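You operate a simulated robot arm through the tools that you are given. There is no shell and no other tool.

Carry out the task below with a simulated robot arm. There is one attempt and no reset: what you move stays moved.

## Task
Clamp the link with the white grip in the vice and dress it bright.
Fine: use the grey pad and put it back; leave the link clamped.

The check looks at the end state, three seconds after you hand in, the way a careful person would. Anything else that was tipped, shoved, dropped, spilled or broken makes it a failure.

## Robot
A 6-joint arm with a two-finger parallel gripper, fixed in place. Base frame: the origin is at the foot of the arm, x ahead of it, y to its left, z up; the work surface is at about z = 0.92. Readings come in m, degrees, newtons and seconds.
With the tool pointing down near the work surface it reaches from about 0.24 to 0.66 m from the base axis. Its first joint turns from -66.0 to 66.0 degrees. Payload 2.9 kg.
The tool frame sits at the grasp point between the pads (the TCP): z along the fingers, y along the line on which they close. The tips reach 0.03 m beyond it. Largest opening 0.11 m; finger width 0.02, thickness 0.01; the body of the gripper, 0.048 by 0.112 m, starts 0.055 m behind the TCP.
Orientation is that of the tool frame in the base frame, as [roll, pitch, yaw] about the fixed x, y, z axes, in that order (R = Rz(yaw) Ry(pitch) Rx(roll)). With the fingers straight down and closing along the base's y, the tool's x points along the base's -x, its y along +y and its z along -z.

## Interface
- The arm moves only by the tool servo_tool. Its argument "increments" is a list of rows, each a list of 3 entries, a list of its own where there are three numbers: the opening, from 0 (shut) to 1 (fully open), then the shift along the base's x, y, z in m, then the turn, a rotation vector about the base's x, y, z in degrees. In form: [[jaw, [x, y, z], [wx, wy, wz]], ...]. A call has 1 to 20 rows; each row shifts and turns the commanded pose from where the row before left it. A row lasts 0.2 s, in which the tool goes at most 0.05 m and 8.6 degrees; a call with a longer step from one row to the next is refused whole, and so is a gripper value outside its range. Where a pose cannot be reached the arm comes as near as it can. A force on the tool above 40 N (or 10 N above the force at the start of the call, whichever is more), or a blocked arm, ends the call early, and 0.2 s more pass. Each finger travels about 0.108 m/s and halts on what it meets, pressing with about 38 N; the grip force reading is that of the motor and also rises with nothing between the fingers. The clock runs only during rows and for 0.2 s after the last one: add rows that do not move to give the fingers time. The reply holds the time, the measured pose of the TCP, the force on the tool along the base axes, the opening and the grip force, in the units named above and with some noise, with the torque about the TCP (base axes, N m) and any sound that the robot's microphone picked up.
- Cameras (640 x 400 px; columns grow to the right, rows downward): "scene" is fixed at [0.0778, 0.4496, 1.3926]; the picture's right is [-0.51, -0.86, 0.00], its down [-0.50, 0.29, -0.82] and it looks along [0.70, -0.41, -0.58] (base axes); focal length 216 px, centre (320, 200). "wrist" rides on the gripper at [0.072, 0.017, -0.103] in the tool frame; the picture's right is [-0.23, 0.97, 0.00], its down [-0.76, -0.18, -0.62] and it looks along [-0.61, -0.14, 0.78] (tool axes); focal length 222 px, centre (320, 200).
- get_image(camera): a new picture of that camera. No time passes.
- measure_at(camera, pixels): for up to 12 pixels [column, row] of the newest picture of that camera ("zoom" is the newest enlarged one), the place [x, y, z] in the base frame of the surface seen there, good to about 0.002 m, but the place of the scene camera against the robot may be out by one fixed shift of up to 0.025 m in any direction. No time passes.
- zoom(camera, box): a new picture of the part [left, top, right, bottom] of that camera's present view, enlarged. No time passes.
- finish_job(): hands the job in; it is judged then, once.

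Unless the task says otherwise, let go and move clear before handing in.

The tools are called after "Emit:" as a command line: name --argument value ..., lists and objects as JSON in quotes. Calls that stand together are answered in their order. servo_tool: Moves the arm, as the interface text tells. Its arguments: {"type":"object","properties":{"increments":{"type":"array","items":{"type":"array"}}},"required":["increments"]} The other tools are called the same way: get_image (camera) takes a picture; measure_at (camera, pixels) gives the place of the surface under pixels of a picture; zoom (camera, box) takes an enlarged picture of a part of a camera's view; finish_job () hands the job in.

At the start:

```text
time: 0.0
ee_pos: [0.3735, -0.1065, 1.2654]
tool_rot: [180.0, -0.1, 180.0]
contact_force: [0.6, 0.6, 0.1]
wrist_torque: [-0.03, -0.04, 0.01]
grip_width: 0.1099
finger_force: 0.0
```

scene: 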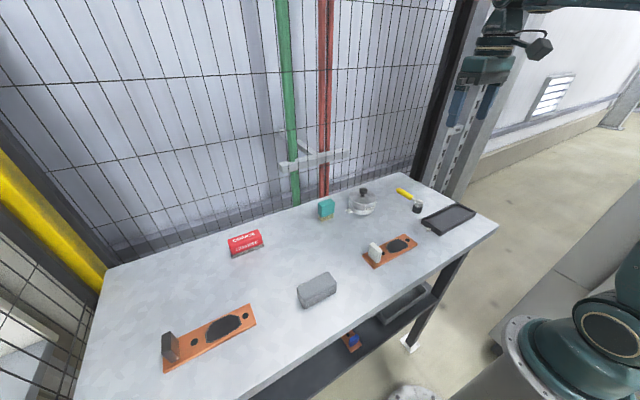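
wrist: 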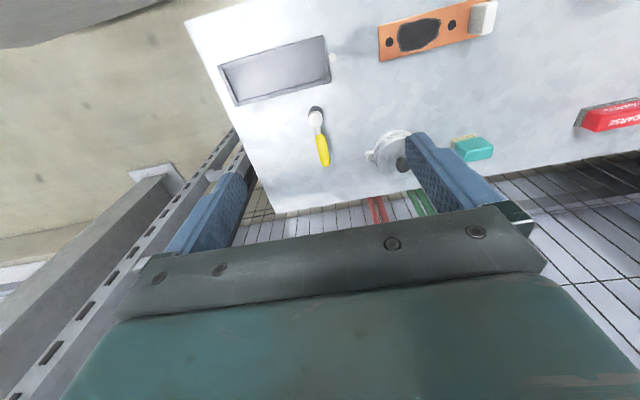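

The scene shows two orange links, one with a white grip near (375,252) and one with a dark grip near (170,345). There is also a grey block at (317,290), a teal item at (325,208) and a round thing at (362,203). I'll zoom in to identify these and find the vice.

Emit:
zoom --camera "scene" --box '[300, 170, 500, 295]'

Emit:
zoom --camera "scene" --box '[140, 210, 380, 380]'

Emit:
zoom --camera "wrist" --box '[200, 0, 520, 200]'

```text
3.20 times, centred on (400, 232) of scene
```

zoom: 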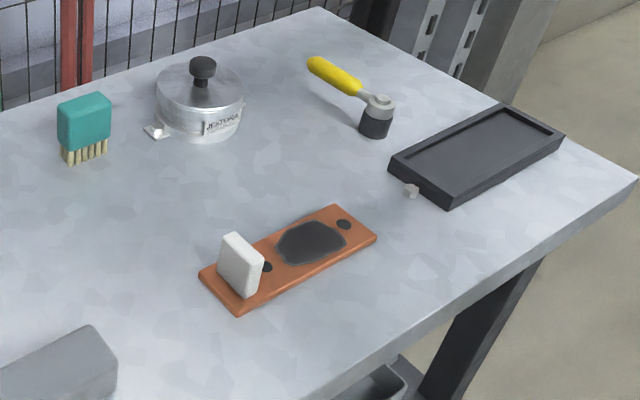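

```text
2.35 times, centred on (260, 295) of scene
```

zoom: 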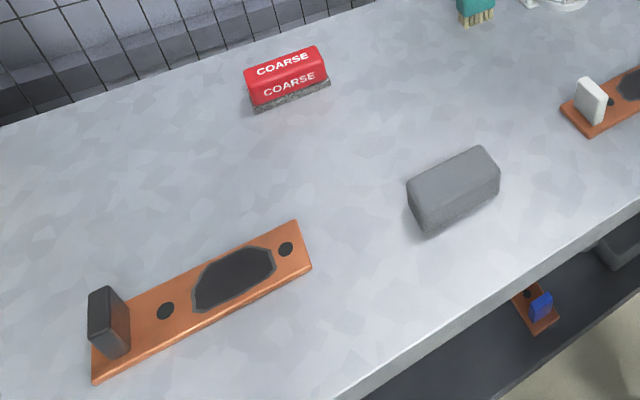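

```text
2.00 times, centred on (360, 100) of wrist
```

zoom: 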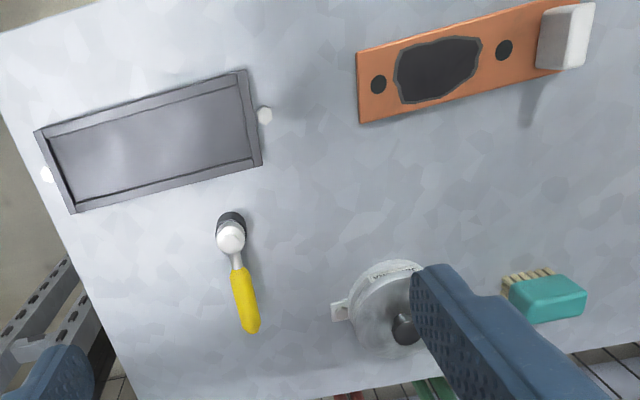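

The black tray at (448,218) with the yellow-handled lever beside it may be the vice, but I need a closer look. I'll zoom tighter on each of them and measure positions.

Emit:
zoom --camera "scene" --box '[390, 180, 486, 240]'

Emit:
zoom --camera "scene" --box '[312, 175, 392, 225]'

Emit:
zoom --camera "wrist" --box '[210, 20, 370, 120]'

Emit:
zoom --camera "scene" --box '[355, 228, 425, 272]'

Emit:
zoom --camera "scene" --box '[320, 280, 448, 360]'

```text
6.67 times, centred on (438, 210) of scene
```

zoom: 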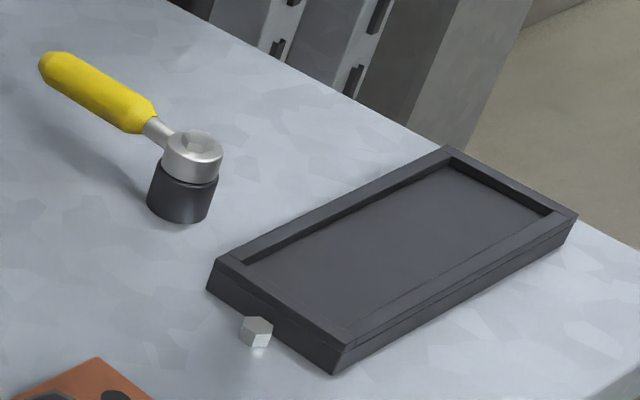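

```text
8.00 times, centred on (352, 200) of scene
```

zoom: 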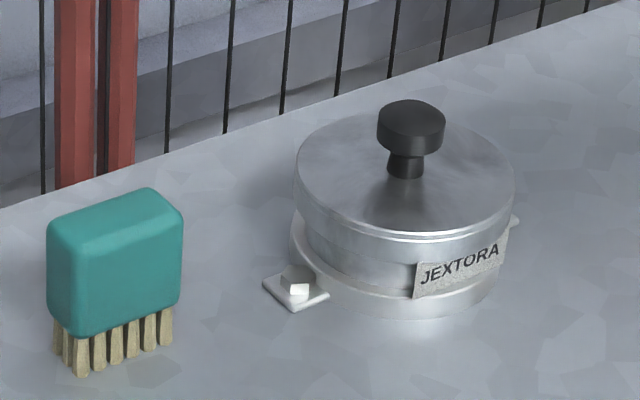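

```text
4.00 times, centred on (290, 70) of wrist
```

zoom: 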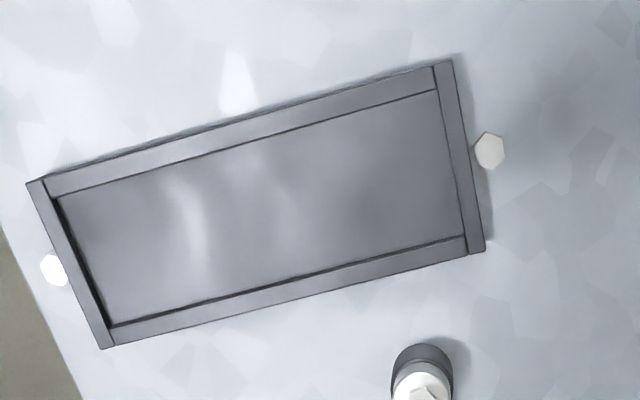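

```text
9.09 times, centred on (390, 250) of scene
```

zoom: 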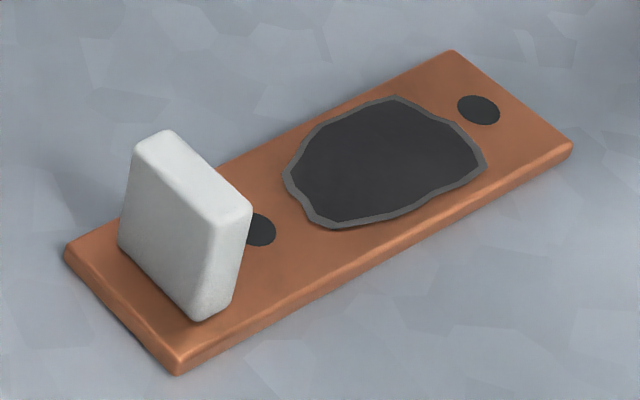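

```text
5.00 times, centred on (384, 320) of scene
```

zoom: 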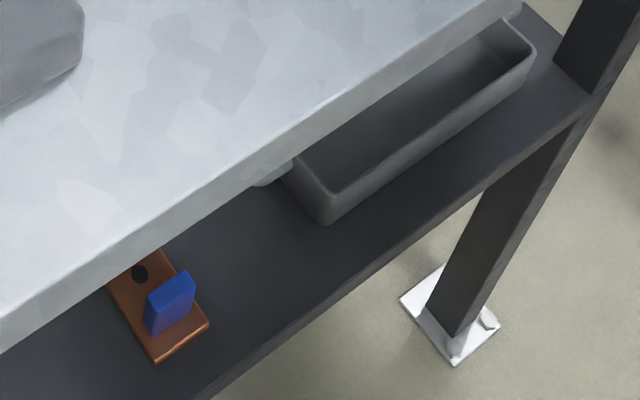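

The black tray is bolted down at both ends, so it looks like a fixture bed, and the lever stands beside it. Next I'll measure the tray, lever, link and pad from both cameras, to get metric positions and the scene camera's shift.

Emit:
zoom --camera "wrist" --box '[210, 20, 370, 120]'

Emit:
measure_at --camera "zoom" --pixels '[[35, 182], [450, 65], [478, 247], [105, 342], [60, 200], [438, 92], [463, 232], [112, 322], [260, 200], [490, 150], [55, 270], [420, 390]]'

Emit:
measure_at --camera "wrist" --pixels '[[317, 108], [316, 121], [322, 145], [325, 165], [380, 27], [379, 60], [470, 36], [466, 8], [497, 4], [471, 30], [420, 35], [389, 42]]'

```text
4.00 times, centred on (290, 70) of wrist
```

zoom: 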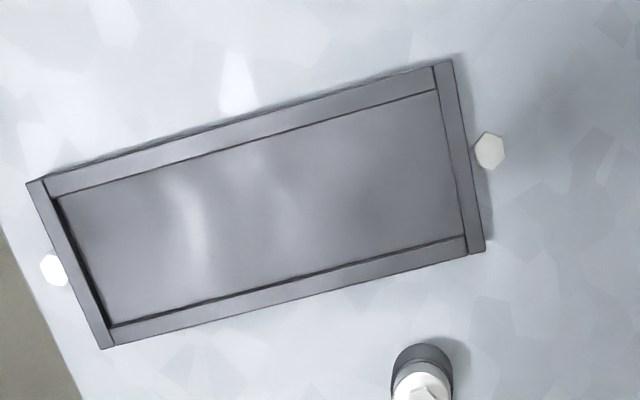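

```text
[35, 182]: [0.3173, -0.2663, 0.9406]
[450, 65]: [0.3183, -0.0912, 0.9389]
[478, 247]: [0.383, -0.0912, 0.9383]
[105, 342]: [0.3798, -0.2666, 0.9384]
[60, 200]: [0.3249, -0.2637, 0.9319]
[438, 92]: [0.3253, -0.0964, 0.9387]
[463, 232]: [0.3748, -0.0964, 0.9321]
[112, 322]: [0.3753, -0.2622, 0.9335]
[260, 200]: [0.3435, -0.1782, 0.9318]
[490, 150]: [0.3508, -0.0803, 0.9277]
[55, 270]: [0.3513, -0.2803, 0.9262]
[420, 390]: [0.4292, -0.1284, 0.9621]
```

```text
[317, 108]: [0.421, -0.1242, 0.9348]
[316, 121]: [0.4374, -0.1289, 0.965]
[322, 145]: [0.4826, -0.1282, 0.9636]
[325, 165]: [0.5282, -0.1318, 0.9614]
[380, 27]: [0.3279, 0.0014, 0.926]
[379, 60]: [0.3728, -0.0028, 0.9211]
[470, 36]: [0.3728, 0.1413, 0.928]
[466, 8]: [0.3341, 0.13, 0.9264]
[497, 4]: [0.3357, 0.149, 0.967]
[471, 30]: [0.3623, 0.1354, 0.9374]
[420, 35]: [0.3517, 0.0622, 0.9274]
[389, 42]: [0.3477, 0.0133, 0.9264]
```

The wrist view gives the tray bed as x 0.325–0.375, y −0.264 to −0.096, with its floor at z≈0.932. The link lies at x 0.327–0.373, y 0 to about 0.15, and the lever pivot is near (0.43, −0.128). I'll measure the same features plus the pad with the scene camera to get its offset.

Emit:
zoom --camera "scene" --box '[355, 180, 515, 280]'

Emit:
measure_at --camera "zoom" --pixels '[[265, 170], [425, 88], [478, 130], [328, 218], [190, 90], [145, 60], [50, 250], [60, 330], [205, 220], [265, 255], [95, 290], [170, 190]]'

Emit:
zoom --camera "scene" --box '[280, 260, 360, 310]'

Emit:
measure_at --camera "scene" --pixels '[[298, 287], [328, 273], [336, 282], [306, 298], [305, 309], [335, 293], [316, 286], [244, 241], [169, 338], [325, 202]]'

```text
4.00 times, centred on (435, 230) of scene
```

zoom: 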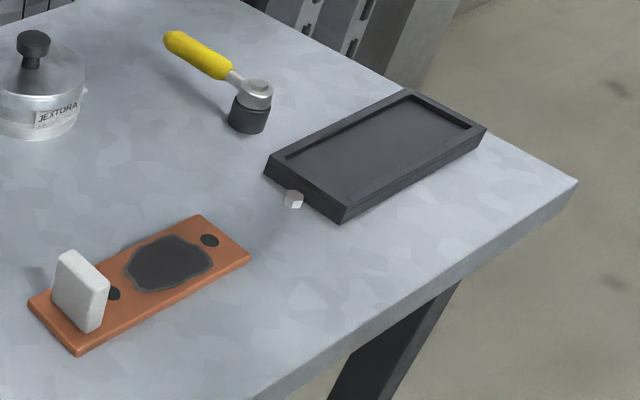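

```text
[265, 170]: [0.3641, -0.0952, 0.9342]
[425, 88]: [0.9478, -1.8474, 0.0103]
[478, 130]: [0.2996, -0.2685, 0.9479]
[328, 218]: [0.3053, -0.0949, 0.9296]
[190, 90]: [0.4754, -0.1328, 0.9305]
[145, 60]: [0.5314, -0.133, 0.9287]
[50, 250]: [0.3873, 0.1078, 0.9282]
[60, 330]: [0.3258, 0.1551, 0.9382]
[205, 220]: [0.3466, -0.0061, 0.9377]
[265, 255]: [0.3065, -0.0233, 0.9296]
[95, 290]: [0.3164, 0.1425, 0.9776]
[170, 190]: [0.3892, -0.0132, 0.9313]
```

```text
8.00 times, centred on (320, 285) of scene
```

zoom: 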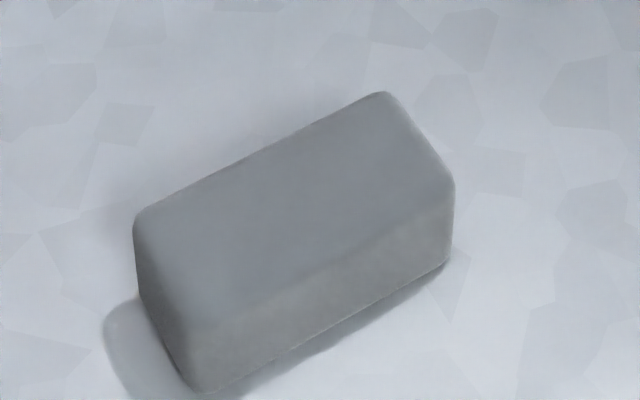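

```text
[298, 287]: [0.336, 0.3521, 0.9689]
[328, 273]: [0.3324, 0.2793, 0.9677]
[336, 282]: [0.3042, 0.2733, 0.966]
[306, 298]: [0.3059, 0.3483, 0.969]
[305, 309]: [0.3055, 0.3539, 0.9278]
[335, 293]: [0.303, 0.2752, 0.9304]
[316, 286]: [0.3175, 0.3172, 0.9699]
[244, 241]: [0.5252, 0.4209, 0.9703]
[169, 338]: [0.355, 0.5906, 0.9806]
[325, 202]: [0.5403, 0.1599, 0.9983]
```

The scene camera is off by about −0.015 in x and +0.009 in z. Corrected, the grey pad sits at x≈0.32–0.35, y≈0.277–0.357, with its top at ≈0.96. I'll lower the wrist camera to inspect the tray and lever up close.

Emit:
servo_tool --increments '[[1, [-0.022, -0.004, -0.028], [0, 0, 0]], [1, [-0.022, -0.004, -0.028], [0, 0, 0]], [1, [-0.022, -0.004, -0.028], [0, 0, 0]], [1, [-0.022, -0.004, -0.028], [0, 0, 0]], [1, [-0.022, -0.004, -0.028], [0, 0, 0]], [1, [0, 0, 0], [0, 0, 0]]]'

Emit:
get_image --camera "wrist"

Emit:
get_image --camera "scene"

```text
time: 1.4
ee_pos: [0.263, -0.1291, 1.1254]
tool_rot: [-180.0, 0.1, 180.0]
contact_force: [-0.8, -0.9, 0.2]
wrist_torque: [0.01, 0.03, 0.01]
grip_width: 0.1099
finger_force: 0.1
```

```text
taken
```

wrist: 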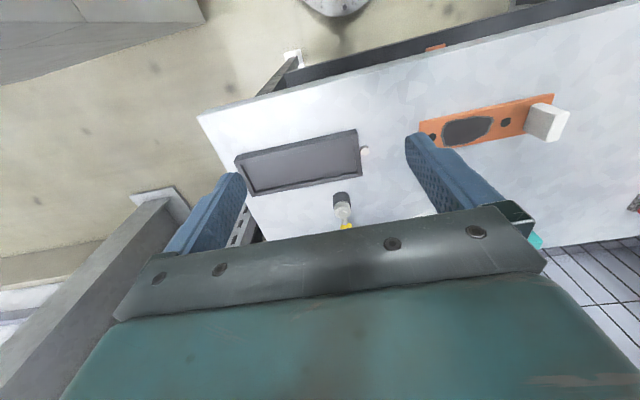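

```text
taken
```

scene: 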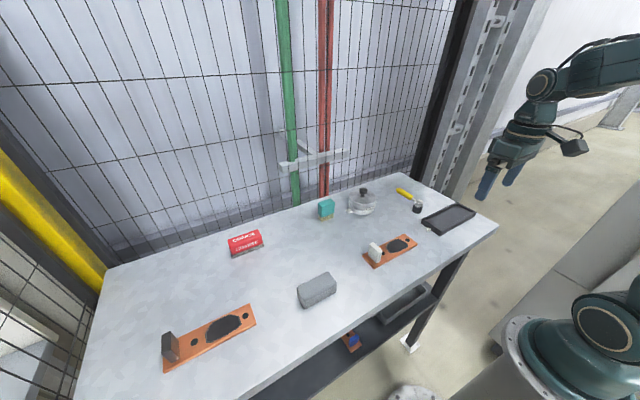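

Emit:
zoom --camera "wrist" --box '[220, 115, 396, 225]'

Emit:
zoom --camera "wrist" --box '[405, 80, 581, 190]'

```text
3.64 times, centred on (308, 170) of wrist
```

zoom: 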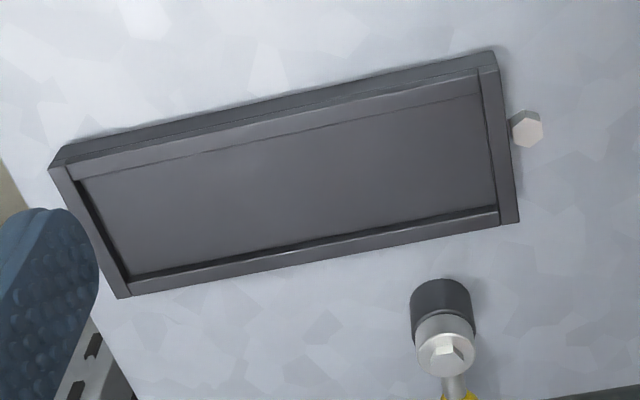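

```text
3.64 times, centred on (493, 135) of wrist
```

zoom: 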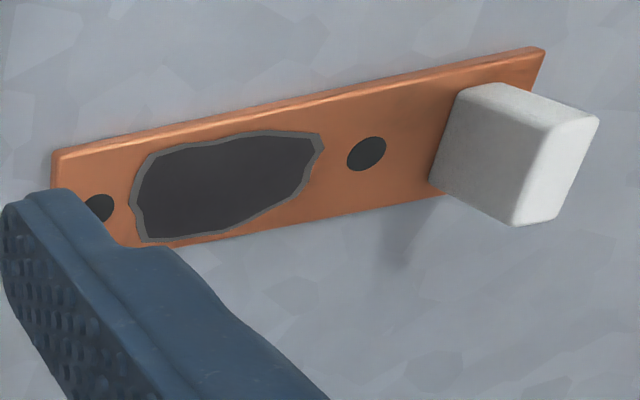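

The link and its white grip are now clear in the zoom: link corners near (52,152), (543,48), (445,195), grip at (515,150). I'll measure these for accurate size and pose.

Emit:
measure_at --camera "zoom" --pixels '[[56, 158], [538, 54], [520, 85], [425, 192], [300, 219], [145, 245], [460, 95], [435, 180], [495, 88], [595, 118], [520, 215], [550, 160]]'

Emit:
zoom --camera "wrist" --box '[220, 115, 396, 225]'

Emit:
measure_at --camera "zoom" --pixels '[[75, 178], [480, 78], [478, 95], [497, 208], [130, 272], [300, 180], [70, 165], [490, 72], [510, 215], [125, 290], [300, 130], [320, 248]]'

Emit:
measure_at --camera "zoom" --pixels '[[440, 295], [445, 318], [425, 345], [470, 345], [447, 355], [450, 385], [475, 310], [412, 310], [470, 397]]'

```text
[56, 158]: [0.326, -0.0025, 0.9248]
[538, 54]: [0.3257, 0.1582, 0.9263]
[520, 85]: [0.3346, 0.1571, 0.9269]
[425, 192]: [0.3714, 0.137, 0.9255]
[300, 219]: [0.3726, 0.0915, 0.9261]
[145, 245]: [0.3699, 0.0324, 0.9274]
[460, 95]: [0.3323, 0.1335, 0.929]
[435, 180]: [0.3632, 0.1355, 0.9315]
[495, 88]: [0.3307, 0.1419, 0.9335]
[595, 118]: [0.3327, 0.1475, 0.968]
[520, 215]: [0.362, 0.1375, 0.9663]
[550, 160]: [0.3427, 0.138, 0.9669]
```

```text
3.64 times, centred on (308, 170) of wrist
```

zoom: 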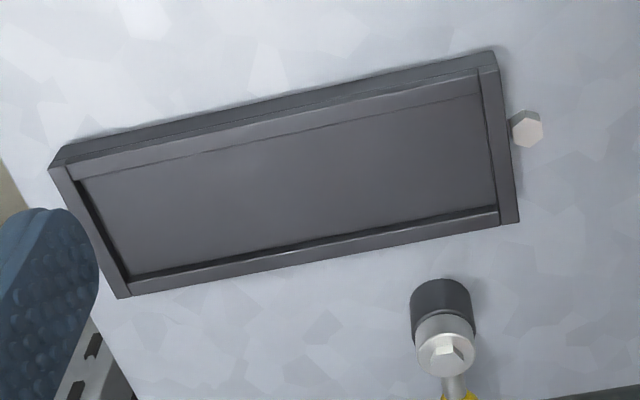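

```text
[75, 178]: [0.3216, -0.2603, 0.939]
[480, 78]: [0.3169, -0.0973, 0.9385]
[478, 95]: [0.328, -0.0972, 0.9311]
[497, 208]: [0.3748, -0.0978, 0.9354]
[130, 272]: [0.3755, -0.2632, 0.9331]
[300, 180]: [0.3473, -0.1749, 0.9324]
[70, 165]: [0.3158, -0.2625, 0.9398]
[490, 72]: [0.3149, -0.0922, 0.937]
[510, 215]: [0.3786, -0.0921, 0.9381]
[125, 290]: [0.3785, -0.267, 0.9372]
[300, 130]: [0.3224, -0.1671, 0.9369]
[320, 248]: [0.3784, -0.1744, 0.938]
```

```text
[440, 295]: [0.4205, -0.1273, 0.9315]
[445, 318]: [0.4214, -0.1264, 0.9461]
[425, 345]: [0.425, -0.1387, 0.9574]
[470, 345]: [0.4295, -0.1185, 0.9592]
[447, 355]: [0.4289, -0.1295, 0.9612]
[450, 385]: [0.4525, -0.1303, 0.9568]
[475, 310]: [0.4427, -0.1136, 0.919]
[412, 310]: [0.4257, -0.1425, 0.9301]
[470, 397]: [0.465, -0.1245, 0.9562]
```

The link is 0.161 × 0.047 × 0.006 m and the tray bed is about 0.166 × 0.051 m, so the link fits with a few mm of play. The white grip is centred near (0.348, 0.141). I'll check the heights of the pot and lever tip with the scene camera and move above the grip.

Emit:
measure_at --camera "scene" --pixels '[[364, 191], [350, 207], [375, 209], [362, 215], [349, 211], [400, 190], [408, 196], [417, 204], [405, 193]]'

Emit:
servo_tool --increments '[[1, [0.0106, 0.03375, -0.008], [0, 0, 0]], [1, [0.0106, 0.03375, -0.008], [0, 0, 0]], [1, [0.0106, 0.03375, -0.008], [0, 0, 0]], [1, [0.0106, 0.03375, -0.008], [0, 0, 0]], [1, [0.0106, 0.03375, -0.008], [0, 0, 0]], [1, [0.0106, 0.03375, -0.008], [0, 0, 0]], [1, [0.0106, 0.03375, -0.008], [0, 0, 0]], [1, [0.0106, 0.03375, -0.008], [0, 0, 0]], [1, [0, 0, 0], [0, 0, 0]]]'

Emit:
get_image --camera "wrist"

```text
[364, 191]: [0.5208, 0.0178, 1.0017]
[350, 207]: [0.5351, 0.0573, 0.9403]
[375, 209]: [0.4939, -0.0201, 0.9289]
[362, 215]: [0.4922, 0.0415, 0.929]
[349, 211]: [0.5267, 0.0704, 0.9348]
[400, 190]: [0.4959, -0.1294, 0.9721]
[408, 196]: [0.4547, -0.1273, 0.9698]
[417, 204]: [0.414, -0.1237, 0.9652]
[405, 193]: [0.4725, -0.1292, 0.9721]
```

```text
time: 3.4
ee_pos: [0.3461, 0.1449, 1.061]
tool_rot: [-179.9, -0.1, 180.0]
contact_force: [0.1, -0.1, -0.2]
wrist_torque: [-0.05, 0.01, 0.04]
grip_width: 0.1101
finger_force: 0.2
```

```text
taken
```

wrist: 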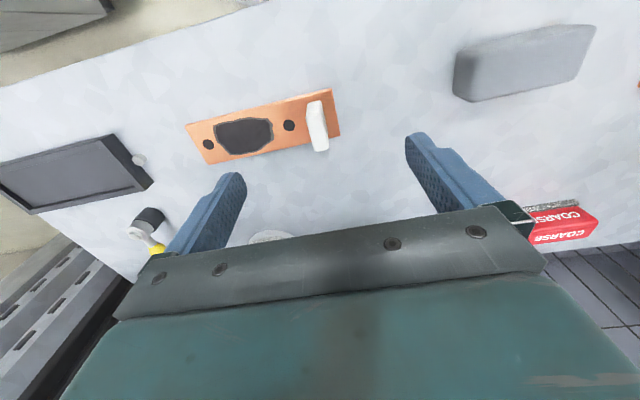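

The pot sits around (0.535, 0.02), clear of the lever's swing circle. I'll zoom on the link and the white grip at (317,125), plus the pad at (520,60), to refine positions.

Emit:
zoom --camera "wrist" --box '[176, 75, 352, 185]'

Emit:
measure_at --camera "zoom" --pixels '[[475, 110], [510, 100], [515, 270], [545, 265], [490, 105], [535, 275], [480, 150], [40, 185], [110, 320], [575, 50], [595, 200], [330, 260]]'

Emit:
measure_at --camera "zoom" --pixels '[[135, 175], [160, 165], [290, 155], [345, 170], [345, 230], [200, 285], [165, 250], [408, 182], [115, 250], [240, 155], [300, 260]]'

Emit:
zoom --camera "wrist" --box '[430, 10, 622, 130]'

```text
3.64 times, centred on (264, 130) of wrist
```

zoom: 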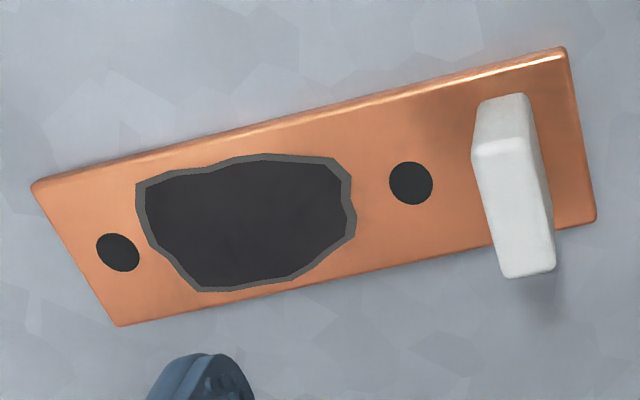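

```text
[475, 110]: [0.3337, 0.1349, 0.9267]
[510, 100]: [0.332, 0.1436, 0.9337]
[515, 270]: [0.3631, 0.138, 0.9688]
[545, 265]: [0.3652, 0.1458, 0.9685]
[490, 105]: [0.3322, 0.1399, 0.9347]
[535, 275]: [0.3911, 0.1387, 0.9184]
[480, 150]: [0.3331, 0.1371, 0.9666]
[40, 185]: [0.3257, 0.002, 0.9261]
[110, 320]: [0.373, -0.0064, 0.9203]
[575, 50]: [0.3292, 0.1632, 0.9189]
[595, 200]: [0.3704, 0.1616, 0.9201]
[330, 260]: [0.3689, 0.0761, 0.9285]
```

```text
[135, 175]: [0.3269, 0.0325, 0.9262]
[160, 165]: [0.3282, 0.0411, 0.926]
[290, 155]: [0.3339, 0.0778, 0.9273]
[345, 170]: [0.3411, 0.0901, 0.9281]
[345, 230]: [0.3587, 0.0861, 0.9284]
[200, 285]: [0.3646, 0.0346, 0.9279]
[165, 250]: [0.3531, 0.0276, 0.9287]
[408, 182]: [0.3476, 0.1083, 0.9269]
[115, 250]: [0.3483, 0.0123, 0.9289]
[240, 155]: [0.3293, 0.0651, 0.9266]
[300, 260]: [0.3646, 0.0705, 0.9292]
```

```text
3.33 times, centred on (526, 70) of wrist
```

zoom: 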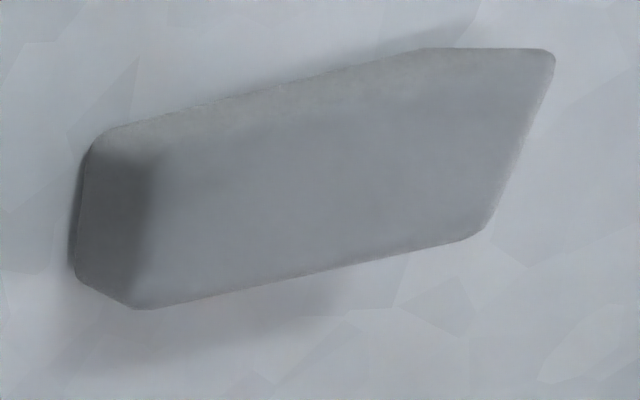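

The grip is centred at about (0.3485, 0.141), 12 mm thick in y, with its top at 0.968. The black patch spans y 0.027–0.091 and x 0.330–0.366. I'll measure the pad for later and then descend on the grip.

Emit:
measure_at --camera "zoom" --pixels '[[160, 150], [155, 295], [470, 235], [545, 60], [300, 200], [95, 150], [80, 265], [110, 130], [430, 55], [420, 160], [250, 120], [320, 262]]'

Emit:
servo_tool --increments '[[1, [0.002, -0.004, -0.03], [0, 0, 0]], [1, [0, 0, -0.03], [0, 0, 0]], [1, [0, 0, -0.02], [0, 0, 0]], [1, [0, 0, -0.012], [0, 0, 0]], [1, [0, 0, 0], [0, 0, 0]]]'

Emit:
get_image --camera "wrist"

```text
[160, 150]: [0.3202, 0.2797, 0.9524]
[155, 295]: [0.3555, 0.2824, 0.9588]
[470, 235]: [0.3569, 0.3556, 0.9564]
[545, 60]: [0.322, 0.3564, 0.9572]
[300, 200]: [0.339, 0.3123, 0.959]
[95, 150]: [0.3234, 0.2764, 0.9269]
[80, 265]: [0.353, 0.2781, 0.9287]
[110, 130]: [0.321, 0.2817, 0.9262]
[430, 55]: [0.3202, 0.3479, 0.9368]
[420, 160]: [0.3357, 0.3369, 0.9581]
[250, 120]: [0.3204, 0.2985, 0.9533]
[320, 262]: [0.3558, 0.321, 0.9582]
```

```text
time: 4.6
ee_pos: [0.3477, 0.1394, 0.971]
tool_rot: [180.0, 0.0, 180.0]
contact_force: [0.7, -0.4, -0.3]
wrist_torque: [0.01, -0.01, 0.01]
grip_width: 0.1099
finger_force: 0.0
```

```text
taken
```

wrist: 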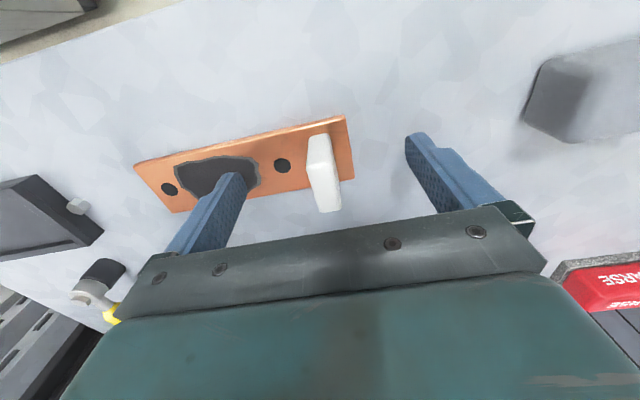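

The fingers straddle the white grip cleanly at (322,172). I'll go down another 9 mm, so the tips stay about 4 mm above the link plate, and close.

Emit:
servo_tool --increments '[[1, [0, 0.0015, -0.009], [0, 0, 0]], [0.6, [0, 0, 0], [0, 0, 0]], [0.3, [0, 0, 0], [0, 0, 0]], [0.1, [0, 0, 0], [0, 0, 0]], [0.0, [0, 0, 0], [0, 0, 0]], [0.0, [0, 0, 0], [0, 0, 0]], [0.0, [0, 0, 0], [0, 0, 0]]]'

Emit:
get_image --camera "wrist"

```text
time: 6.2
ee_pos: [0.3485, 0.1416, 0.9617]
tool_rot: [180.0, 0.0, 179.9]
contact_force: [-1.0, 1.5, 0.0]
wrist_torque: [0.1, -0.08, 0.07]
grip_width: 0.0146
finger_force: 38.3
```

```text
taken
```

wrist: 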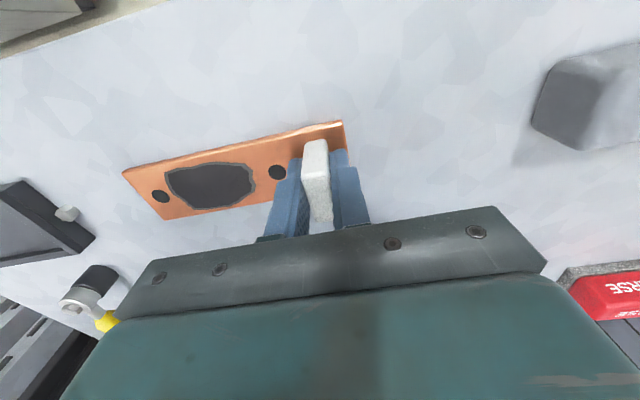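

The grip is held at width 0.0146 with 38 N. I'll lift it gently 5 cm and check that the link hangs level.

Emit:
servo_tool --increments '[[0, [0, 0, 0.01], [0, 0, 0]], [0, [0, 0, 0.02], [0, 0, 0]], [0, [0, 0, 0.02], [0, 0, 0]], [0, [0, 0, 0.02], [0, 0, 0]], [0, [0, 0, 0], [0, 0, 0]]]'

Emit:
get_image --camera "wrist"

Emit:
zoom --camera "scene" --box '[340, 180, 500, 280]'

```text
time: 7.4
ee_pos: [0.3501, 0.1397, 1.032]
tool_rot: [-180.0, 0.0, -179.9]
contact_force: [-0.1, 0.3, -5.7]
wrist_torque: [0.25, -0.01, 0.01]
grip_width: 0.0145
finger_force: 38.1
```

```text
taken
```

wrist: 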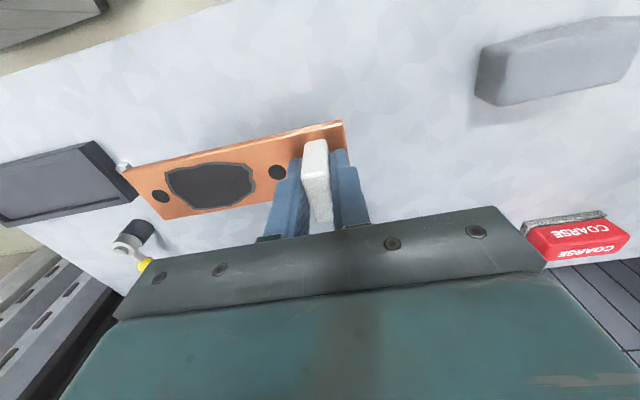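

```text
4.00 times, centred on (420, 230) of scene
```

zoom: 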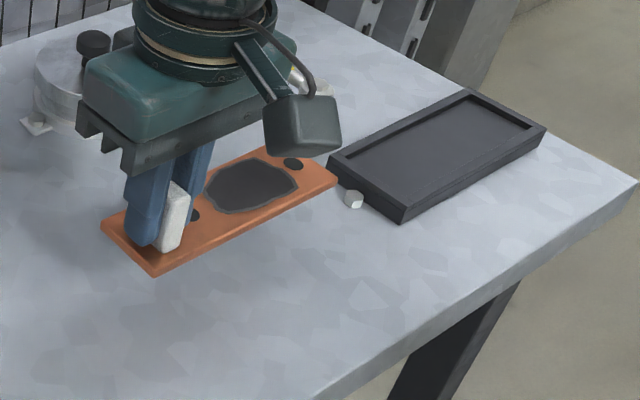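

The link holds level in the grip, with about 5.7 N of weight. I'll measure its hanging pose so I can place it accurately.

Emit:
zoom --camera "wrist" --box '[110, 110, 366, 270]'

Emit:
measure_at --camera "zoom" --pixels '[[38, 150], [585, 32], [130, 268], [125, 215], [415, 152], [140, 140], [80, 150], [560, 50], [250, 215], [375, 225], [45, 160], [120, 255]]'

```text
2.50 times, centred on (238, 190) of wrist
```

zoom: 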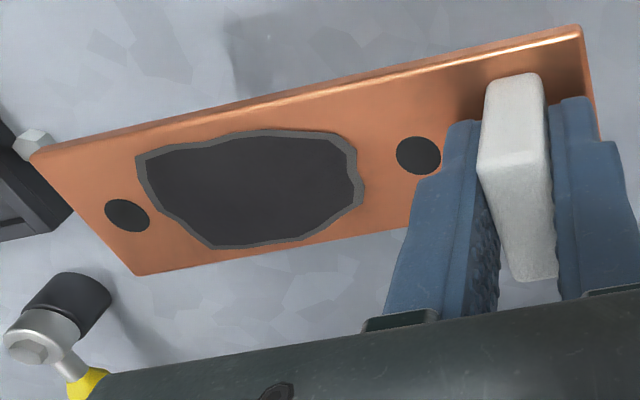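

```text
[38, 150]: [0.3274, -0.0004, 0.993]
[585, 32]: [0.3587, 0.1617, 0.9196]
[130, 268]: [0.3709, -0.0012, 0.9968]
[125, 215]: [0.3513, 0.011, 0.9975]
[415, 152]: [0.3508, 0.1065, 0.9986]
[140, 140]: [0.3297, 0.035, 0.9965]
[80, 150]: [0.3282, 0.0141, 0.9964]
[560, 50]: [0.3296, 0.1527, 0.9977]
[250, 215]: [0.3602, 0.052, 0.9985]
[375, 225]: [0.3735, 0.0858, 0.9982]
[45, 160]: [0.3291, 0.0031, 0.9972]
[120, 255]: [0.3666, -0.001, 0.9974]
```

The link hangs level within about 1 mm and is aligned with the base axes. I'll carry it over the bed with TCP y≈−0.118, staying high, and check alignment there.

Emit:
servo_tool --increments '[[0, [0, -0.02, 0.003], [0, 0, 0]], [0, [0, -0.032, 0.0], [0, 0, 0]], [0, [0, -0.034, 0], [0, 0, 0]], [0, [0, -0.034, 0], [0, 0, 0]], [0, [0, -0.034, 0], [0, 0, 0]], [0, [0, -0.034, 0], [0, 0, 0]], [0, [0, -0.034, 0], [0, 0, 0]], [0, [0, -0.024, 0], [0, 0, 0]], [0, [0, -0.012, 0], [0, 0, 0]], [0, [0, 0, 0], [0, 0, 0]]]'

Emit:
get_image --camera "wrist"

Emit:
zoom --camera "scene" --box '[370, 170, 514, 260]'

```text
time: 9.6
ee_pos: [0.3492, -0.117, 1.0332]
tool_rot: [-180.0, 0.1, -180.0]
contact_force: [-1.8, -0.1, -5.2]
wrist_torque: [0.25, 0.03, -0.03]
grip_width: 0.0149
finger_force: 37.9
```

```text
taken
```

wrist: 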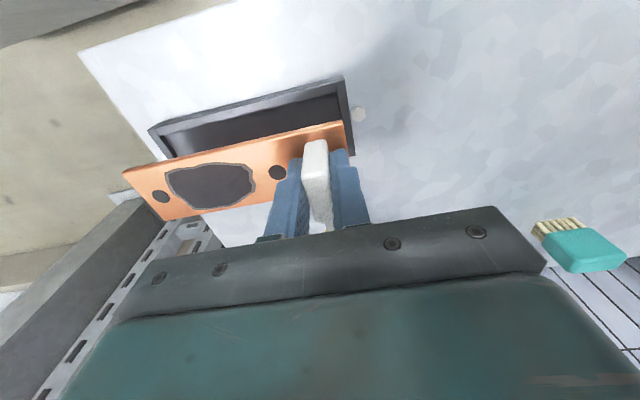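

```text
4.44 times, centred on (442, 215) of scene
```

zoom: 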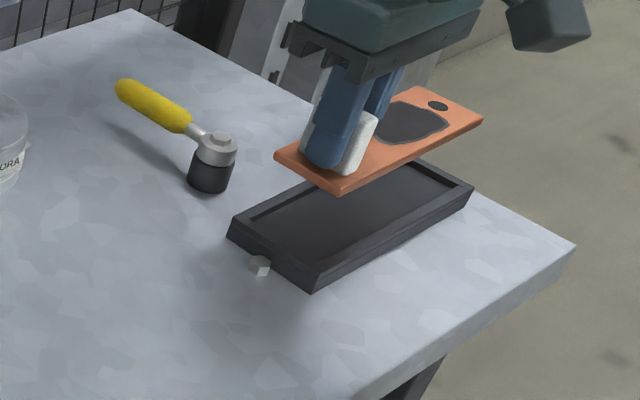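

The link is over the bed in both views. I'll lower to about 1 cm above the lips and measure the link against the bed edges there.

Emit:
servo_tool --increments '[[0, [0.0, 0, -0.02], [0, 0, 0]], [0, [0, 0, -0.015], [0, 0, 0]], [0, [0, 0, -0.006], [0, 0, 0]], [0, [0, 0, 0], [0, 0, 0]]]'

Emit:
zoom --camera "wrist" --box '[110, 90, 382, 260]'

Emit:
zoom --camera "scene" --box '[410, 180, 506, 240]'

```text
time: 10.6
ee_pos: [0.3504, -0.116, 0.9931]
tool_rot: [180.0, -0.1, 180.0]
contact_force: [0.1, 1.0, -5.8]
wrist_torque: [0.25, 0.03, 0.01]
grip_width: 0.0147
finger_force: 37.5
```

```text
2.35 times, centred on (246, 175) of wrist
```

zoom: 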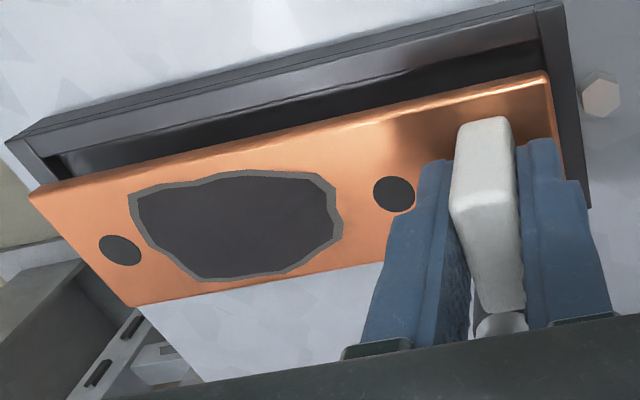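

```text
6.67 times, centred on (458, 210) of scene
```

zoom: 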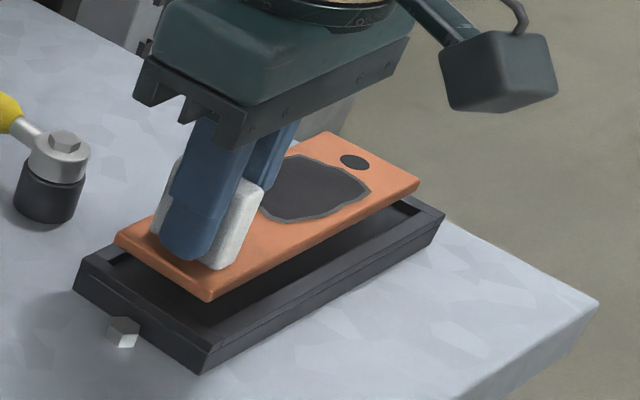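

I'll re-zoom the wrist and measure the link ends and bed edges together. The near end of the link is at zoom (548,80) and the bed end-stop at (560,60).

Emit:
zoom --camera "wrist" --box '[110, 90, 382, 260]'

Emit:
measure_at --camera "zoom" --pixels '[[36, 192], [540, 80], [548, 110], [556, 140], [128, 300], [45, 205], [545, 15], [558, 60], [570, 110], [30, 155], [55, 165], [540, 60]]'

Emit:
measure_at --camera "zoom" --pixels '[[300, 100], [300, 80], [300, 60], [480, 60], [450, 40], [120, 145], [560, 160], [575, 160], [582, 200], [120, 285], [545, 30], [65, 145]]'

```text
2.35 times, centred on (246, 175) of wrist
```

zoom: 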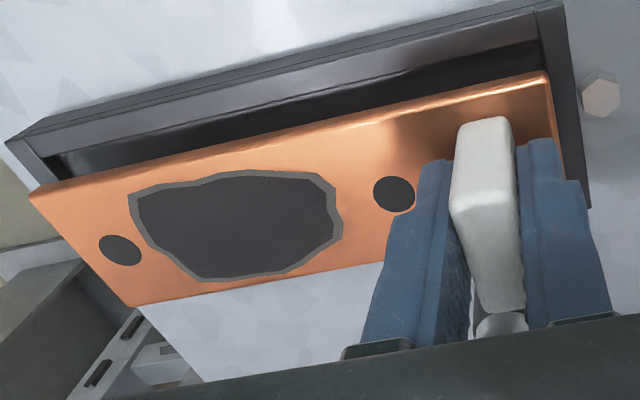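

```text
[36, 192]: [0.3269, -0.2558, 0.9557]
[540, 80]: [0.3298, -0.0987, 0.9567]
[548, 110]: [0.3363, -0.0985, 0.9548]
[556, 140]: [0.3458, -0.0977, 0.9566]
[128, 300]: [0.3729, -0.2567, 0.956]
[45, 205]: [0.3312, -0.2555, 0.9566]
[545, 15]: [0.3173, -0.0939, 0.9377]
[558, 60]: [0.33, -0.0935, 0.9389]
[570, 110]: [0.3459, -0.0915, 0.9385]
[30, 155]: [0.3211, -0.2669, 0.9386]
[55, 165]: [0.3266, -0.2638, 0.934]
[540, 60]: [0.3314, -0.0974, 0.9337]
```

```text
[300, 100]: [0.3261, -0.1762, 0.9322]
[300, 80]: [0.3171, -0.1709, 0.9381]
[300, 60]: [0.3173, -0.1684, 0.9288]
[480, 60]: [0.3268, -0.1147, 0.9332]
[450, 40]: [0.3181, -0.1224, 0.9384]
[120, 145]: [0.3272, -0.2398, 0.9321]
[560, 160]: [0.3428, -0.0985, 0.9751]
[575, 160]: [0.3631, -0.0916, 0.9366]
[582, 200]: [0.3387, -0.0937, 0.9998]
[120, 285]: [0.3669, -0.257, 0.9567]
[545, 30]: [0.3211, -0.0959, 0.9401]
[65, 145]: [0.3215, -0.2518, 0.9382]
```

The link centre is at y≈−0.177 and the bed centre at −0.1805, so it needs −3.5 mm in y; x already matches at 0.350. I'll shift it and lower slowly, watching the force.

Emit:
servo_tool --increments '[[0, [0.0, -0.0035, 0], [0, 0, 0]], [0, [0, 0, -0.004], [0, 0, 0]], [0, [0, 0, -0.004], [0, 0, 0]], [0, [0, 0, 0], [0, 0, 0]]]'

Emit:
zoom --camera "wrist" --box '[110, 90, 382, 260]'

Emit:
measure_at --camera "zoom" --pixels '[[36, 192], [540, 80], [548, 110], [556, 140], [128, 300], [45, 205], [545, 40], [558, 70], [570, 110], [25, 165], [45, 178], [540, 65]]'

Emit:
zoom --camera "scene" --box '[410, 180, 506, 240]'

```text
time: 11.6
ee_pos: [0.3507, -0.1197, 0.9838]
tool_rot: [-180.0, 0.1, 180.0]
contact_force: [0.7, 0.2, -5.5]
wrist_torque: [0.25, 0.02, -0.02]
grip_width: 0.0147
finger_force: 38.0
```

```text
2.35 times, centred on (246, 175) of wrist
```

zoom: 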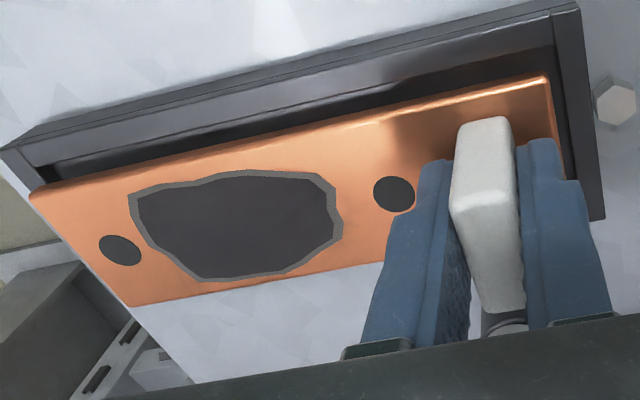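

```text
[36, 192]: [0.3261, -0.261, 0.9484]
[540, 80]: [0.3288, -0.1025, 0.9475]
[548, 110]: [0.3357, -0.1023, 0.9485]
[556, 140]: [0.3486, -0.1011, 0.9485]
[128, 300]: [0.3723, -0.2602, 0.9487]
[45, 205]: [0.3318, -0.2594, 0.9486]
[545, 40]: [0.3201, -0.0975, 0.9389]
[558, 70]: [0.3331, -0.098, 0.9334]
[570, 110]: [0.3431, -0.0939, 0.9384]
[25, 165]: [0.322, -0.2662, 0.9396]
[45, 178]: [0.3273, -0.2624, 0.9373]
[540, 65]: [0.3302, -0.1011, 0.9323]
```

```text
6.67 times, centred on (458, 210) of scene
```

zoom: 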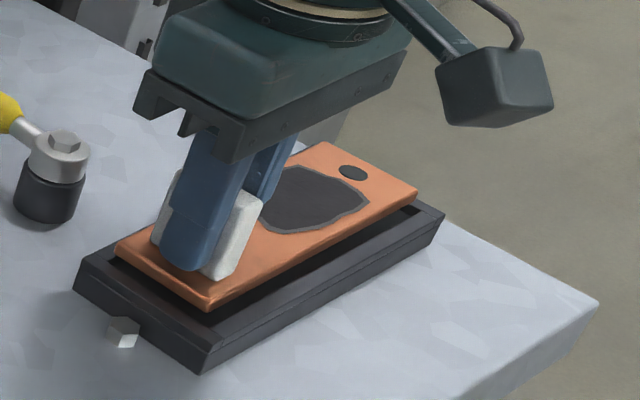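

The link now spans y −0.261 to −0.101, inside the bed's −0.2635 to −0.097, with x centred. I'll keep lowering in small steps.

Emit:
servo_tool --increments '[[0, [0, 0, -0.003], [0, 0, 0]], [0, [0, 0, -0.003], [0, 0, 0]], [0, [0, 0, -0.002], [0, 0, 0]], [0, [0, 0, 0], [0, 0, 0]]]'

Emit:
zoom --camera "wrist" --box '[110, 90, 382, 260]'

Emit:
zoom --camera "scene" --box '[410, 180, 506, 240]'

```text
time: 12.6
ee_pos: [0.3509, -0.1197, 0.9787]
tool_rot: [-179.8, 0.1, 179.8]
contact_force: [-4.2, 0.9, 26.9]
wrist_torque: [-0.13, -0.39, -0.06]
grip_width: 0.0149
finger_force: 38.1
```

```text
2.35 times, centred on (246, 175) of wrist
```

zoom: 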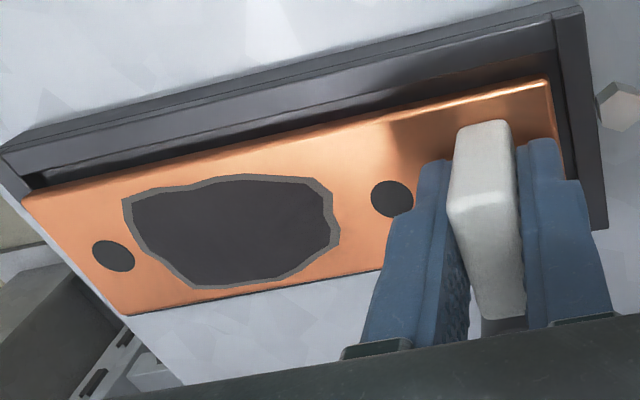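

```text
6.67 times, centred on (458, 210) of scene
```

zoom: 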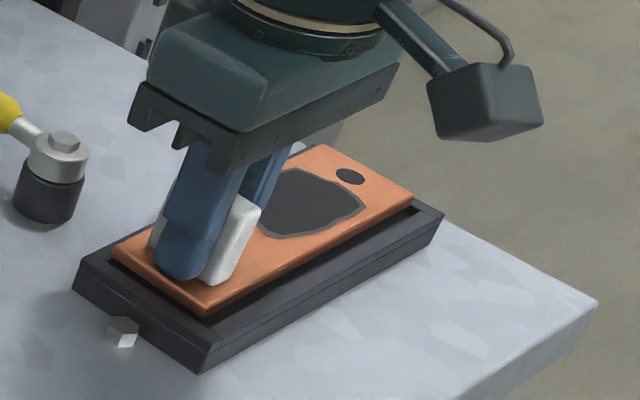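

Contact reads 27 N upward with the tool only at z 0.9787, and the scene zoom shows a wide gap on the robot side of the bed. The torque also puts the contact on the +x side, so the link is riding on the +x lip. I'll raise it slightly and measure again.

Emit:
servo_tool --increments '[[0, [0, 0, 0.004], [0, 0, 0]], [0, [0, 0, 0.0], [0, 0, 0]]]'

Emit:
zoom --camera "scene" --box '[420, 190, 484, 230]'

Emit:
measure_at --camera "zoom" --pixels '[[180, 285], [180, 298], [180, 320], [300, 250], [400, 200], [340, 220], [345, 245], [350, 265], [120, 240], [240, 295], [520, 130], [100, 225]]'

Emit:
zoom --camera "wrist" --box '[110, 90, 382, 260]'

Emit:
measure_at --camera "zoom" --pixels '[[30, 195], [130, 310], [250, 288], [340, 270], [250, 150], [350, 130], [450, 105], [545, 85], [560, 150], [300, 108], [300, 85], [300, 125]]'

```text
time: 13.2
ee_pos: [0.3486, -0.1199, 0.9797]
tool_rot: [179.9, -0.1, 180.0]
contact_force: [-0.2, 0.3, -5.2]
wrist_torque: [0.24, 0.0, 0.0]
grip_width: 0.0149
finger_force: 38.1
```

```text
10.00 times, centred on (452, 210) of scene
```

zoom: 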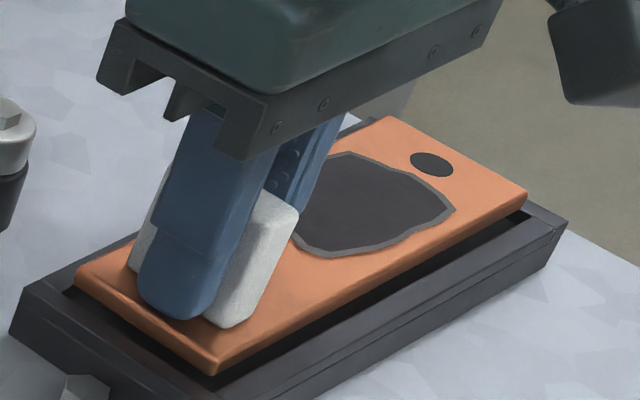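

```text
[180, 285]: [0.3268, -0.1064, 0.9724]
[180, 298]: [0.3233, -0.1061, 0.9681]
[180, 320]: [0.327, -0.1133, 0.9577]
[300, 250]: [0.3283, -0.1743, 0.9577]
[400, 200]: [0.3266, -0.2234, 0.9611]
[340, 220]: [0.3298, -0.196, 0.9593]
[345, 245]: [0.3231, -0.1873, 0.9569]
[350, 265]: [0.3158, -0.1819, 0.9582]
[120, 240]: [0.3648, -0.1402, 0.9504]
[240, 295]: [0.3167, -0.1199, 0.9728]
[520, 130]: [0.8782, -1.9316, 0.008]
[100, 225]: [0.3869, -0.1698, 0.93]
```

```text
2.35 times, centred on (246, 175) of wrist
```

zoom: 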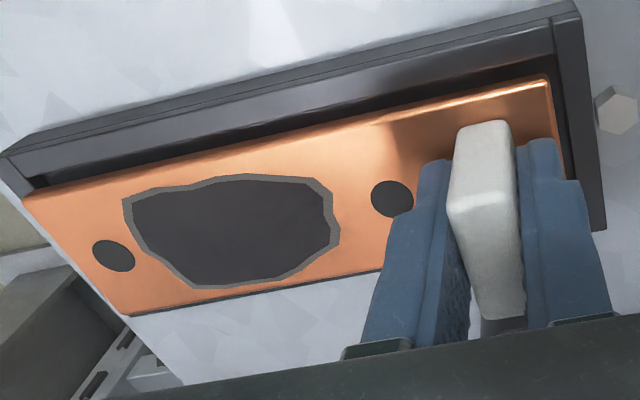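

```text
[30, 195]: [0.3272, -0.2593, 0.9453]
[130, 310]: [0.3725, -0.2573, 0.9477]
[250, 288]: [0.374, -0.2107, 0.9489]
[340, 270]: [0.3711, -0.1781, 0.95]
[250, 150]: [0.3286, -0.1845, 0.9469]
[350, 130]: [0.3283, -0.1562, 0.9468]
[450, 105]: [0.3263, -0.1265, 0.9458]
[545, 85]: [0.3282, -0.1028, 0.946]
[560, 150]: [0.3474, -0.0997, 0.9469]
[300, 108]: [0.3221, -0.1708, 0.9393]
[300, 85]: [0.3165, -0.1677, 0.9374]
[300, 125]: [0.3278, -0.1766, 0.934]
```

The link is free again, with its weight fully on the tool. The torque put the contact at about x+0.015 and y−0.012 from the TCP, so the +x edge is riding the lip. I'll nudge 1.5 mm toward −x and lower in small steps.

Emit:
servo_tool --increments '[[0, [-0.0015, 0, 0], [0, 0, 0]], [0, [0, 0, -0.0015], [0, 0, 0]], [0, [0, 0, -0.0015], [0, 0, 0]], [0, [0, 0, 0], [0, 0, 0]]]'

Emit:
zoom --camera "wrist" --box '[110, 90, 382, 260]'

```text
time: 14.2
ee_pos: [0.3483, -0.1194, 0.9775]
tool_rot: [-180.0, 0.1, -179.9]
contact_force: [0.3, 13.2, 7.4]
wrist_torque: [-1.09, 0.3, -0.33]
grip_width: 0.0151
finger_force: 37.2
```

```text
2.35 times, centred on (246, 175) of wrist
```

zoom: 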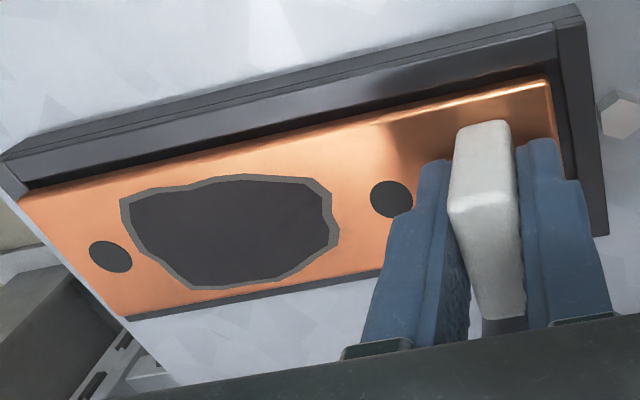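

The reaction is now 13 N in +y with the torque of a contact at the far −y end, so the far end is touching the −y end-stop. The near end shows a gap at (560,110). I'll raise 1 mm, shift +y by 1.8 mm and lower again.

Emit:
servo_tool --increments '[[0, [0, 0, 0.002], [0, 0, 0]], [0, [0, 0.0018, 0], [0, 0, 0]], [0, [0, 0, -0.0015], [0, 0, 0]], [0, [0, 0, -0.0015], [0, 0, 0]], [0, [0, 0, 0], [0, 0, 0]]]'

Emit:
zoom --camera "wrist" --box '[110, 90, 382, 260]'

Emit:
zoom --camera "scene" --box '[420, 190, 484, 230]'

```text
time: 15.4
ee_pos: [0.3475, -0.1192, 0.9768]
tool_rot: [179.9, -0.1, -180.0]
contact_force: [-0.3, 0.6, -5.4]
wrist_torque: [0.26, 0.01, 0.02]
grip_width: 0.0149
finger_force: 38.3
```

```text
2.35 times, centred on (246, 175) of wrist
```

zoom: 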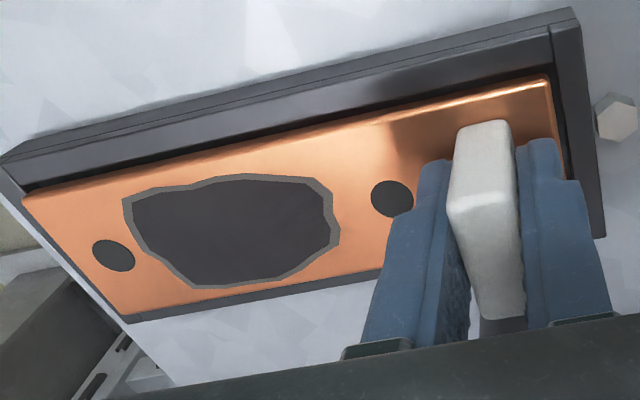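

```text
10.00 times, centred on (452, 210) of scene
```

zoom: 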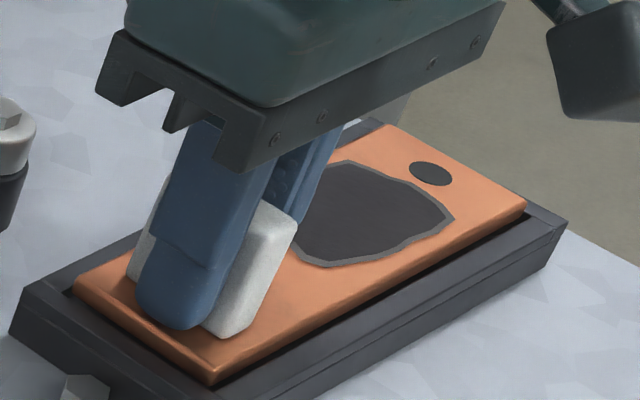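

The contact is gone (full weight on the tool), and the link now sits within the bed outline. I'll keep lowering in 1.5 mm steps.

Emit:
servo_tool --increments '[[0, [0, 0, -0.0015], [0, 0, 0]], [0, [0, 0, -0.0015], [0, 0, 0]], [0, [0, 0, 0], [0, 0, 0]]]'

Emit:
zoom --camera "wrist" --box '[110, 90, 382, 260]'

Emit:
zoom --camera "scene" --box '[420, 190, 484, 230]'

```text
time: 16.2
ee_pos: [0.3472, -0.1181, 0.9738]
tool_rot: [-180.0, -0.1, -180.0]
contact_force: [1.4, 0.5, -5.7]
wrist_torque: [0.31, -0.13, 0.33]
grip_width: 0.0149
finger_force: 38.0
```

```text
2.35 times, centred on (246, 175) of wrist
```

zoom: 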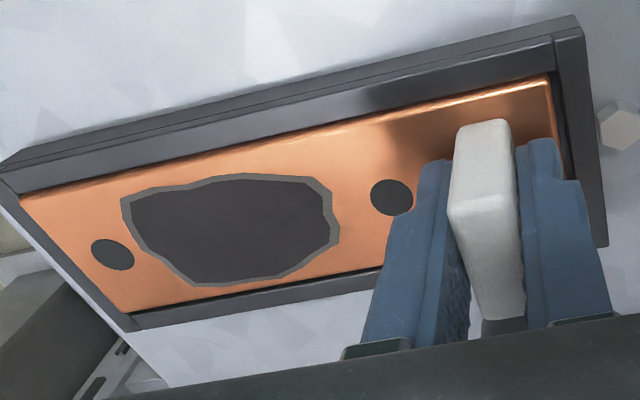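

```text
10.00 times, centred on (452, 210) of scene
```

zoom: 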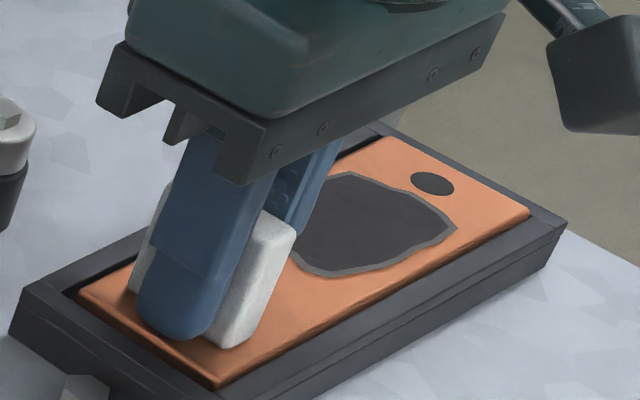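

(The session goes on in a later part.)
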